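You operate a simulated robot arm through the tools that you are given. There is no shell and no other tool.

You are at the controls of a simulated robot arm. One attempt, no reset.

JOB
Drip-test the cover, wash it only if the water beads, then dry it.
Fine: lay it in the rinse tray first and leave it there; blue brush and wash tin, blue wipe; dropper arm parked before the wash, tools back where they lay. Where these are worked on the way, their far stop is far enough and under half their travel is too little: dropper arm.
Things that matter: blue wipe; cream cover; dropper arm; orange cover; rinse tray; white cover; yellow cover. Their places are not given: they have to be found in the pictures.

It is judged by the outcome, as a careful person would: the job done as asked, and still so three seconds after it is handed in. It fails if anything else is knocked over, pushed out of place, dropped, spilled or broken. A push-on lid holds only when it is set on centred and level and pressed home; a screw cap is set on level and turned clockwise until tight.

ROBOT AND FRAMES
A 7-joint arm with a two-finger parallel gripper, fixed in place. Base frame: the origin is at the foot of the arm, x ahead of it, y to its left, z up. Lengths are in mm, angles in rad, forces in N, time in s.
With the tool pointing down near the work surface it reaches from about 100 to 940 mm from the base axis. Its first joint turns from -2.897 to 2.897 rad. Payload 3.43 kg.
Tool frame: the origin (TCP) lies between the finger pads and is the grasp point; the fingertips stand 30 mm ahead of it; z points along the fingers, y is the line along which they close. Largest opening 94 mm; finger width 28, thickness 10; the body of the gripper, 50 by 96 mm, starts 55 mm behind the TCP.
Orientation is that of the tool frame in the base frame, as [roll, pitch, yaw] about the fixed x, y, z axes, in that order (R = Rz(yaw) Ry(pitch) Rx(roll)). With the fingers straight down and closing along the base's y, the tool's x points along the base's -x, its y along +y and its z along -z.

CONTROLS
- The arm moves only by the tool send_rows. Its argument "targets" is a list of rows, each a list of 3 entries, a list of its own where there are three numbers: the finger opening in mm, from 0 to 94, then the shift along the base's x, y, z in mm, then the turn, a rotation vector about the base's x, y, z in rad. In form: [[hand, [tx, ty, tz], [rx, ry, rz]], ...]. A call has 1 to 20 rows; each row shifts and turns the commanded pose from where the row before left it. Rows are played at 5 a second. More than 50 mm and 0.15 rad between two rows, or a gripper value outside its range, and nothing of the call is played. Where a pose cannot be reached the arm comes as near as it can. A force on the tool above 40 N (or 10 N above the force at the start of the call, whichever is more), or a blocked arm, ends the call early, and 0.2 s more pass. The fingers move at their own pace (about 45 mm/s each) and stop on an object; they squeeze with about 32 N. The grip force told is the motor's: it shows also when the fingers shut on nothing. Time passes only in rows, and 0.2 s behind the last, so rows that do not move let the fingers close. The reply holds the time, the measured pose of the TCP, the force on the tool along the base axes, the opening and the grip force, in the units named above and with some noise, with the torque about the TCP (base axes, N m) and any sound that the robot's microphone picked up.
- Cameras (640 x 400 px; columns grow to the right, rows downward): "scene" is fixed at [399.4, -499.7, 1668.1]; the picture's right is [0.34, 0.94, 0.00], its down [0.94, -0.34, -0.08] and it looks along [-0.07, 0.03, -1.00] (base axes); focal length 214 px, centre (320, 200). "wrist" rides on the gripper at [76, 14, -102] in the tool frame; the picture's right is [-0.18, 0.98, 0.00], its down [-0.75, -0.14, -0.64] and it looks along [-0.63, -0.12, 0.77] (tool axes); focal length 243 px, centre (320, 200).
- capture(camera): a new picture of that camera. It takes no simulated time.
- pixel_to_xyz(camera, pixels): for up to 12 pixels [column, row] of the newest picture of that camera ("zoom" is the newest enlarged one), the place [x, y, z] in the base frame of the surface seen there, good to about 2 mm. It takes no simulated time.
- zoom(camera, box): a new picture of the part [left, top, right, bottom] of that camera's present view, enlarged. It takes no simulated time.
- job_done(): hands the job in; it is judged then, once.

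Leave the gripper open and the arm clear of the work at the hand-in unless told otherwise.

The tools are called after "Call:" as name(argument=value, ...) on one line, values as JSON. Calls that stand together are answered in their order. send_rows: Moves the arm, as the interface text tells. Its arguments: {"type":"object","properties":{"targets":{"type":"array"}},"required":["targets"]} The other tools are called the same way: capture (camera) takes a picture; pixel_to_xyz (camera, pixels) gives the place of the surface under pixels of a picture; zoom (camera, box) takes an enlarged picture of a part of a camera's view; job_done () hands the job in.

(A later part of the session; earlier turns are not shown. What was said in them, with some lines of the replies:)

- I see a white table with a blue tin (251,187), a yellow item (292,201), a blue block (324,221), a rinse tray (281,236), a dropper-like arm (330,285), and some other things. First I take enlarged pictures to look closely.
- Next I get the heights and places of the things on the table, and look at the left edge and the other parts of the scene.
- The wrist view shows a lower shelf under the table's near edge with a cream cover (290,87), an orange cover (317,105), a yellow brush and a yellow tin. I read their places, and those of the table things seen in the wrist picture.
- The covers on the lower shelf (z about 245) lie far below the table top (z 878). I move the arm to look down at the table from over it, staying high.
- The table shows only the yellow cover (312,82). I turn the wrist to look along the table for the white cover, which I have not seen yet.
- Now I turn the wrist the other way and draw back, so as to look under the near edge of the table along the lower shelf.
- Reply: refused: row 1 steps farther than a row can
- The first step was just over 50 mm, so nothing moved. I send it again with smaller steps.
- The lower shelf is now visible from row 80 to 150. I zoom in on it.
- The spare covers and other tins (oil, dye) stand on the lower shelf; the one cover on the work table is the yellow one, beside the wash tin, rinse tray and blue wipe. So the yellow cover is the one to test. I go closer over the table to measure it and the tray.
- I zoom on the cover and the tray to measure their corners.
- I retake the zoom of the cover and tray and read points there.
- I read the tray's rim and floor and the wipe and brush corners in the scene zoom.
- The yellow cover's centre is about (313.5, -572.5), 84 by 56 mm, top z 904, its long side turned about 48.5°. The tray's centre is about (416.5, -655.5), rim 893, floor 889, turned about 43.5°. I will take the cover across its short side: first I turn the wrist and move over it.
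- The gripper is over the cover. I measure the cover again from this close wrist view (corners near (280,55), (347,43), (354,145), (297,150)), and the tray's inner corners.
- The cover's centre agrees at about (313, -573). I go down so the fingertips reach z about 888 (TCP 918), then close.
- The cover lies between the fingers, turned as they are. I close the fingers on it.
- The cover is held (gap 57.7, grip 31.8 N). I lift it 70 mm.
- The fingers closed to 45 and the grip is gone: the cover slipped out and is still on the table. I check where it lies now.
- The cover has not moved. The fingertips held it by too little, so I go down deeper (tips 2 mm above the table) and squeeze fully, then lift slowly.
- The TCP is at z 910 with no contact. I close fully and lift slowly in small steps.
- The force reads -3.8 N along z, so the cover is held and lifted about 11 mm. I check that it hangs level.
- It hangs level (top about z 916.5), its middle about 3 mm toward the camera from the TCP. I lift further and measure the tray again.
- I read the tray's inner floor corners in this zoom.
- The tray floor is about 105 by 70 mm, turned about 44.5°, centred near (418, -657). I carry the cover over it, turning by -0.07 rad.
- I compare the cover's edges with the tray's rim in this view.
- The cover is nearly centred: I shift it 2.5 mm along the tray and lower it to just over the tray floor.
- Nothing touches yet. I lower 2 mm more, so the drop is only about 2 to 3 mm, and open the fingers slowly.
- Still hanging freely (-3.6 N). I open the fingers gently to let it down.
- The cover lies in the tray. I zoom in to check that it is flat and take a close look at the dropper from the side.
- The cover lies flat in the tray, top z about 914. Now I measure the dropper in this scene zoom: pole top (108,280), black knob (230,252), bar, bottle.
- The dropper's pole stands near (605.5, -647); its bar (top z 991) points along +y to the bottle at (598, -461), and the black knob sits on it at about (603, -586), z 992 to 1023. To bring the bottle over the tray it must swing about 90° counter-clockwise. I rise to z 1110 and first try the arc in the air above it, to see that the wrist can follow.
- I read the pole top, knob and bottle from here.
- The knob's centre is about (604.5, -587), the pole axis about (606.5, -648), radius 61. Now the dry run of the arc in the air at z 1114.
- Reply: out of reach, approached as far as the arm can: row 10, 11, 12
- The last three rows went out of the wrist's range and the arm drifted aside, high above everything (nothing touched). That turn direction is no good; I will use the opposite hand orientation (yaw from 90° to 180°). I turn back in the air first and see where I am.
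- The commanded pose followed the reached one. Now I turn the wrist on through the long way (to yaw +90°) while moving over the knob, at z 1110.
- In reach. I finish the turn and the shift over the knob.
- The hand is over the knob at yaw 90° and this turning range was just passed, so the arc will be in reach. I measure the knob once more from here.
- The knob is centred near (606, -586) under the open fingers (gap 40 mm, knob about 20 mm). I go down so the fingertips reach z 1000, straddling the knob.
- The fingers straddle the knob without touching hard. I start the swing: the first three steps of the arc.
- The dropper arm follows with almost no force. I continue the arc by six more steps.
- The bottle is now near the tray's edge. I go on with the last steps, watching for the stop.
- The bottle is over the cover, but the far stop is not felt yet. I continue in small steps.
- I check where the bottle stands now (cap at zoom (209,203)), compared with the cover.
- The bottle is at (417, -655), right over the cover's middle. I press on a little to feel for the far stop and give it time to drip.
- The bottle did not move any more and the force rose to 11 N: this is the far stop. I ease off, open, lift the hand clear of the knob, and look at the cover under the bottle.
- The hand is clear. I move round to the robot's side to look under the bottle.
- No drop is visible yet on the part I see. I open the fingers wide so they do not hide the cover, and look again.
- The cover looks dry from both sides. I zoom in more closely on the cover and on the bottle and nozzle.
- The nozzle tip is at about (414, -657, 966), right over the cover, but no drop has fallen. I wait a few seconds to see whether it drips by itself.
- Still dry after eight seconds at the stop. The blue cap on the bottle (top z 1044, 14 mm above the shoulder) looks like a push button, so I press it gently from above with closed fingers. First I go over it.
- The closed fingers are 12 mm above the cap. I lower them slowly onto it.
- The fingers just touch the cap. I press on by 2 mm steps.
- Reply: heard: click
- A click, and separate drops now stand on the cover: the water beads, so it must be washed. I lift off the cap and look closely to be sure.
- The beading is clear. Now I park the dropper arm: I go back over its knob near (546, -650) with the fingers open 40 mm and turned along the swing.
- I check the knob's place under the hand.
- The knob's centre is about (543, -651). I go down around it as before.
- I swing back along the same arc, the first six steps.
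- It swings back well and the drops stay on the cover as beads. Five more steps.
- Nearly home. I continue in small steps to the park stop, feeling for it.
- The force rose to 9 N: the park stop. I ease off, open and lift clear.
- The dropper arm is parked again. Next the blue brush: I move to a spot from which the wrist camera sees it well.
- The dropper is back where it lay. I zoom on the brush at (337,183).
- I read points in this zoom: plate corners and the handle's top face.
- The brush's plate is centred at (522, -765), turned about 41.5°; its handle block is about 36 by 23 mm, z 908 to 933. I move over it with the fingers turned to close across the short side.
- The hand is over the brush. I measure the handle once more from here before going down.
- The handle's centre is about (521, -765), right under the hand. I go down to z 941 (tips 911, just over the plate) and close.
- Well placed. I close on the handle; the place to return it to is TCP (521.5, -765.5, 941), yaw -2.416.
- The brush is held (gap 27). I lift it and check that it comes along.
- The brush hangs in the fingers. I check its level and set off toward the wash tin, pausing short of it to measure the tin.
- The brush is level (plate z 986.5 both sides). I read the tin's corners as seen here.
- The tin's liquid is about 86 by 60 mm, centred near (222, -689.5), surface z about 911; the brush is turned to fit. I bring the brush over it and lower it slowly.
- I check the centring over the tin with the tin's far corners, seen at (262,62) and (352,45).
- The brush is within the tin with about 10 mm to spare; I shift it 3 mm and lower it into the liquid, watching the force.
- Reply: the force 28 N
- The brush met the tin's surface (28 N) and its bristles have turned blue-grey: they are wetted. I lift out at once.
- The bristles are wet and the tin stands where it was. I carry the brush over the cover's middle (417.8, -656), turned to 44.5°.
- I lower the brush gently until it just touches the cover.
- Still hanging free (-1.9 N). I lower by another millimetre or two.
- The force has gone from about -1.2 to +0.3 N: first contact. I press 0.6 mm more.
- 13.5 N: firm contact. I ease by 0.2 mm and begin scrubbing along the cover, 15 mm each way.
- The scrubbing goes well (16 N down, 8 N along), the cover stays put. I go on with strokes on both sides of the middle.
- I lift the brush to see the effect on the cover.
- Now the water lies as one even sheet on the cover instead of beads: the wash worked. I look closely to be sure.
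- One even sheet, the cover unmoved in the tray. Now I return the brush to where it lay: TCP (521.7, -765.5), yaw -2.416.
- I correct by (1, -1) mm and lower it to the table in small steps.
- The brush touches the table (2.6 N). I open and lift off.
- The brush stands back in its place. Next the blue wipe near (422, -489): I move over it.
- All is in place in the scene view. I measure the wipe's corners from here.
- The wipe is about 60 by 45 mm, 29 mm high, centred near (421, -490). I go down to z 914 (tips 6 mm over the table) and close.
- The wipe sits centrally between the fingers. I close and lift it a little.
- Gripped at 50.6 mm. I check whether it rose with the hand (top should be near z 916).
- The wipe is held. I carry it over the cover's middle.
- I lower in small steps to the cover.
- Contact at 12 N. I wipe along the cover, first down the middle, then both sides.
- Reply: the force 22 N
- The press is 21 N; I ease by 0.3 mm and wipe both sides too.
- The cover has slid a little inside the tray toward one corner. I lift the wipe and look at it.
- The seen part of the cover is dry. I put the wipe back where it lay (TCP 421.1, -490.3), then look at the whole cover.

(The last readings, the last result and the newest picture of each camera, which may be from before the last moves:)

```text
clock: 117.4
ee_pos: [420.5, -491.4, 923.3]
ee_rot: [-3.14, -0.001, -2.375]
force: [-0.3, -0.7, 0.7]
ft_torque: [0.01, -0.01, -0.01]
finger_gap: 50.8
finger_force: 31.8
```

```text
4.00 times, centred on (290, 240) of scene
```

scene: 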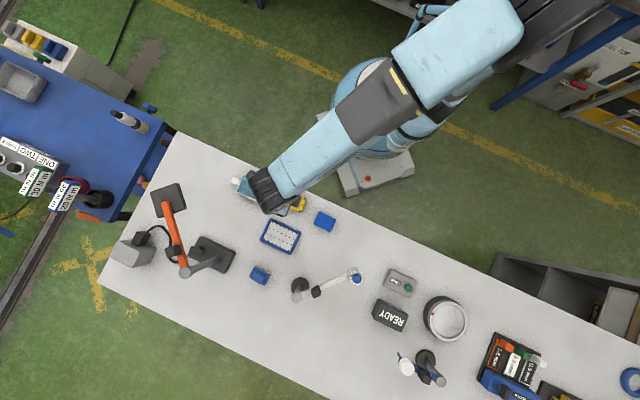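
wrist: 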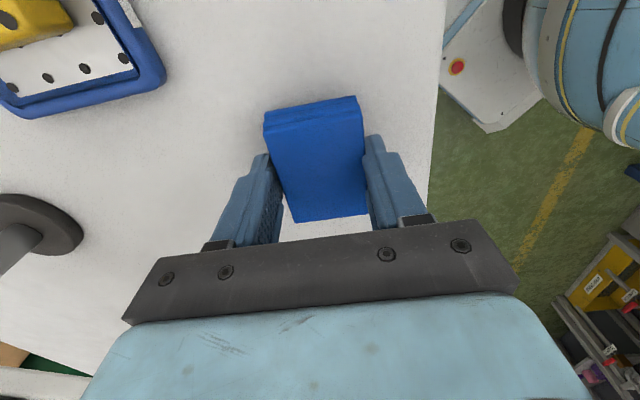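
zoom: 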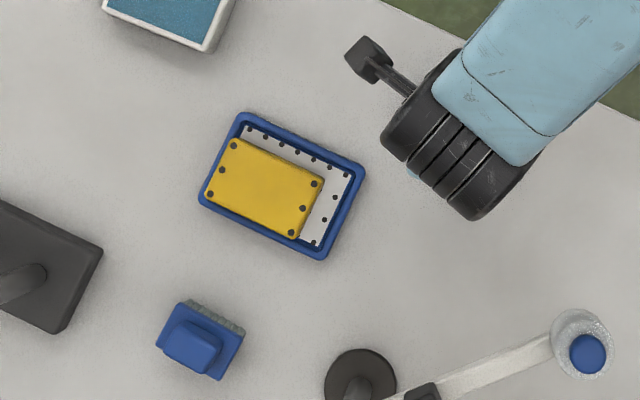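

The whole cover is dry and lies within the tray, though slid into one corner. I check in the zoom that it is flat and not riding on the rim.

Call:
pixel_to_xyz(camera="zoom", pixels=[[233, 145], [315, 183], [292, 233], [210, 195], [262, 190], [222, 170], [250, 215], [204, 195], [240, 222], [275, 235], [245, 120], [360, 170]])

Call:
zoom(camera="scene", box=[265, 210, 310, 250])

```text
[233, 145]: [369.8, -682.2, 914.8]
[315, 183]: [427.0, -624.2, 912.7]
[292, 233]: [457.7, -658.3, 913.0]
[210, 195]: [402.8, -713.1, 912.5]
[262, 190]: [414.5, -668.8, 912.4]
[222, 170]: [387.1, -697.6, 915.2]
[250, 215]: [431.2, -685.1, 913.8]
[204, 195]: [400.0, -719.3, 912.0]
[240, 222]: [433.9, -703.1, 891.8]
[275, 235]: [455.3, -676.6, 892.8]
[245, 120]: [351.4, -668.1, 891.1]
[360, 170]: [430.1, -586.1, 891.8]
```

```text
10.00 times, centred on (288, 230) of scene
```

zoom: 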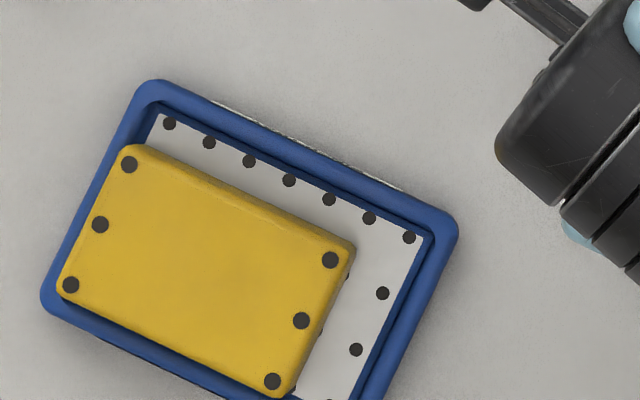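

The cover is flat in the tray (corners at z 912 to 915), completely dry, and the tray has not moved. Now I set the wipe down at its place.

Call:
send_rows(targets=[[0, [0.5, 0.8, -4], [0, 0, 0.001]], [0, [0, 0, -2], [0, 0, 0]], [0, [0, 0, -1], [0, 0, 0]], [0, [0, 0, 0], [0, 0, 0]]])

```text
clock: 118.4
ee_pos: [421.4, -489.0, 916.3]
ee_rot: [-3.141, 0.001, -2.375]
force: [-0.1, -0.2, 1.1]
ft_torque: [0.0, -0.03, 0.01]
finger_gap: 50.8
finger_force: 31.9
```

Call:
send_rows(targets=[[0, [0, 0, -0.8], [0, 0, 0]], [0, [0, 0, -0.6], [0, 0, 0]], [0, [0, 0, 0], [0, 0, 0]]])

```text
clock: 119.2
ee_pos: [420.6, -489.2, 916.4]
ee_rot: [-3.138, -0.001, -2.374]
force: [0.2, -0.4, 26.2]
ft_torque: [0.18, 0.05, 0.03]
finger_gap: 50.9
finger_force: 31.6
```

It stands on the table (26 N); I ease up 0.8 mm, open and lift away.

Call:
send_rows(targets=[[0, [0, 0, 0.8], [0, 0, 0]], [54, [0, 0, 0], [0, 0, 0]], [60, [0, 0, 0], [0, 0, 0]], [70, [0, 0, 0], [0, 0, 0]], [76, [0, 0, 0], [0, 0, 0]], [76, [0, 0, 10], [0, 0, 0]], [76, [0, 0, 30], [0, 0, 0]], [76, [0, 0, 40], [0, 0, 0]], [76, [0, 0, 40], [0, 0, 0]], [76, [0, 0, 0], [0, 0, 0]]])

Call:
capture(camera="wrist")

```text
clock: 121.4
ee_pos: [420.8, -491.1, 1034.8]
ee_rot: [3.142, 0.0, -2.374]
force: [-0.6, 0.0, 0.0]
ft_torque: [0.0, -0.01, 0.0]
finger_gap: 76.0
finger_force: 0.1
```

```text
taken
```

wrist: 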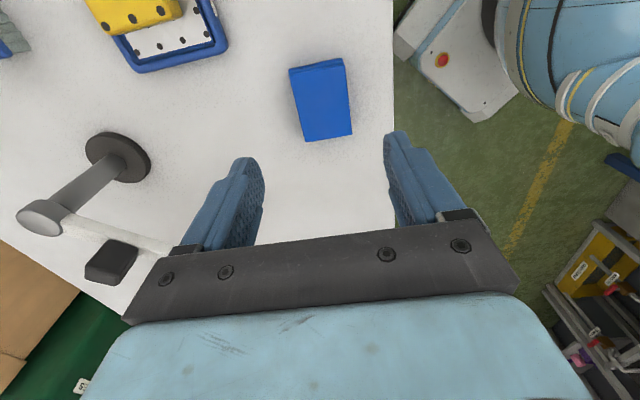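

The wipe is back in its place. I raise the arm and draw it back clear of the table, fingers open.

Call:
send_rows(targets=[[90, [0, 0, 45], [0, 0, 0]], [90, [0, 0, 45], [0, 0, 0]], [90, [-10, 3, 40], [0, 0, 0]], [90, [-20, 6, 40], [0, 0, 0]], [90, [-35, 8, 25], [0, 0, 0]], [90, [-40, 8, 20], [0, 0, -0.1]], [90, [-40, 8, 15], [0, 0, -0.1]], [90, [-40, 8, 15], [0, 0, -0.1]], [90, [-40, 8, 10], [0, 0, -0.1]], [90, [-35, 8, 0], [0, 0, -0.1]], [90, [0, 0, 0], [0, 0, 0]]])

Call:
capture(camera="scene")

Call:
zoom(camera="scene", box=[220, 160, 380, 310])

Call:
zoom(camera="scene", box=[265, 210, 310, 250])

```text
clock: 123.8
ee_pos: [161.4, -431.6, 1291.7]
ee_rot: [3.141, 0.0, -2.874]
force: [0.1, 0.1, -0.2]
ft_torque: [-0.02, 0.05, 0.02]
finger_gap: 89.8
finger_force: 0.1
```

```text
taken
```

scene: 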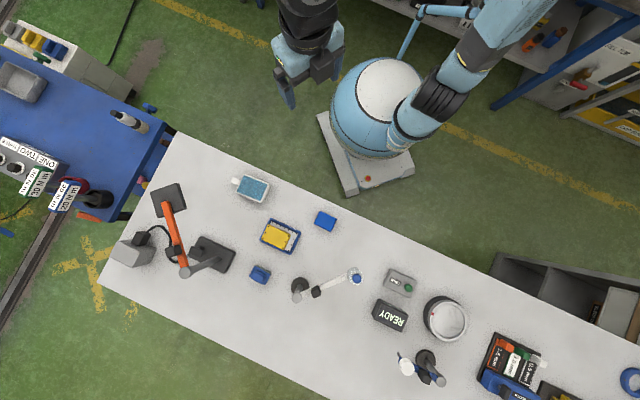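

```text
2.67 times, centred on (300, 235) of scene
```

zoom: 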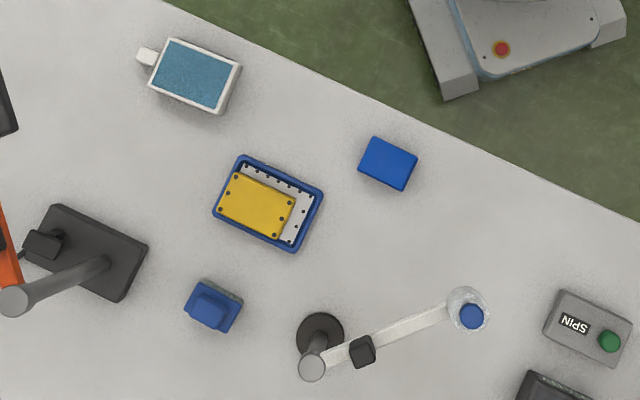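

```text
10.00 times, centred on (288, 230) of scene
```

zoom: 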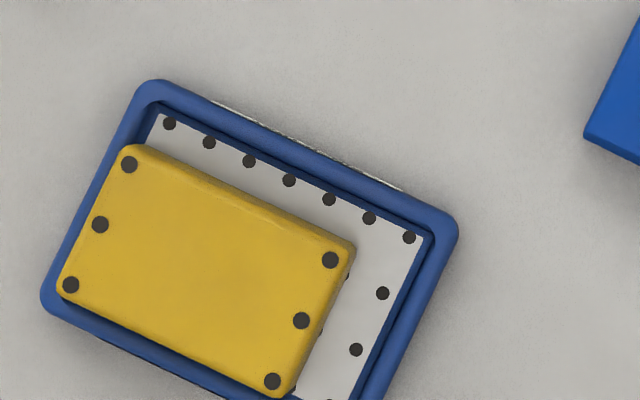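

Everything stands where it lay; the dropper is parked, the cover dry. As a last check I sample the cover's top to be sure that it is level in the tray and not on the rim.

Call:
pixel_to_xyz(camera="zoom", pixels=[[120, 190], [105, 210], [90, 240], [80, 265], [140, 200], [120, 250], [320, 285], [310, 300], [295, 340], [285, 360], [300, 270], [270, 320]])

Call:
pixel_to_xyz(camera="zoom", pixels=[[150, 165], [190, 185], [230, 205], [270, 225], [310, 245], [210, 220], [100, 300], [140, 318], [180, 336], [220, 354], [250, 370], [160, 300]])

Call:
capture(camera="wrist")

```text
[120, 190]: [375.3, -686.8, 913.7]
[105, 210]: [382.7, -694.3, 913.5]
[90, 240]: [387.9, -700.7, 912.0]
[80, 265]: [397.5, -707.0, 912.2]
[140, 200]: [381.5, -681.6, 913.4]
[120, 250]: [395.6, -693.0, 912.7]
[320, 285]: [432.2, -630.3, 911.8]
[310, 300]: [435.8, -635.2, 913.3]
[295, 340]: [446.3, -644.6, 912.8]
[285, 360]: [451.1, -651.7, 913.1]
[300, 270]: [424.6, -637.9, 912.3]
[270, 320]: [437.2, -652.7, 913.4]
```

```text
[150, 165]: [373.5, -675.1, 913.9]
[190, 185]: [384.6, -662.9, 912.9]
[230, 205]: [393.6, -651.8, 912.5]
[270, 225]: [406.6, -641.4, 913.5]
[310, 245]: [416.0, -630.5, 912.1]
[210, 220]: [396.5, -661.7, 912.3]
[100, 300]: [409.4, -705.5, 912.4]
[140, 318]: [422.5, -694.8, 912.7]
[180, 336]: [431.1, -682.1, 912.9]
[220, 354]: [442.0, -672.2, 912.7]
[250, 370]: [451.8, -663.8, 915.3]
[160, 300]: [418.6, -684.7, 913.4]
```

```text
taken
```

wrist: 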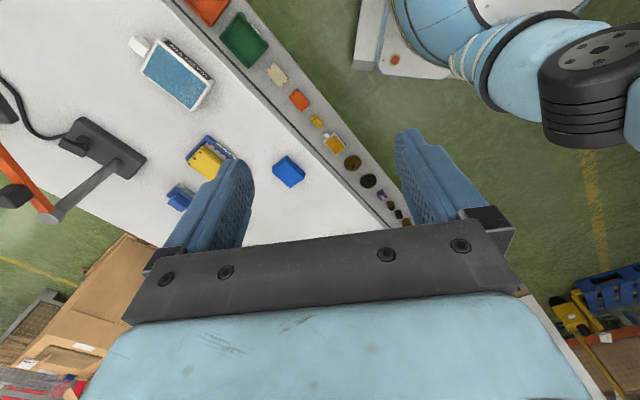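

The cover's top is level everywhere (z about 912.9), so it lies flat on the tray floor. It was drip-tested (it beaded), washed and wiped dry. The dropper arm is parked, the brush and wipe are back in their places, and the arm is clear with the gripper open. I hand the job in.

Call:
job_done()

```text
The job is handed in.
```

The yellow cover has been drip-tested, washed and dried, and the job is handed in. I took it to be the cover you meant because it was the only one on the work table. The cream and orange covers were on the lower shelf, and I never clearly saw the white one.

- **Drip test:** I laid the cover in the rinse tray, swung the dropper arm to its far stop and pressed its blue cap. The water stood in separate beads, so the cover needed washing.
- **Wash:** I parked the dropper arm first. Then I wetted the blue brush in the wash tin and scrubbed the cover until the water lay as one even sheet.
- **Dry:** I wiped the cover with the blue wipe until no water showed on it.

**At the hand-in:** The brush and wipe were back where they lay, the dropper arm was parked, and nothing else had moved. The arm was clear of the work with the gripper open.

- **First pick-up:** My first grip on the cover slipped before it left the table. It did not move, and the second grip held.
- **Cover in the tray:** While I wiped it, the cover slid into one corner of the tray. It still lies flat there, within the rim.
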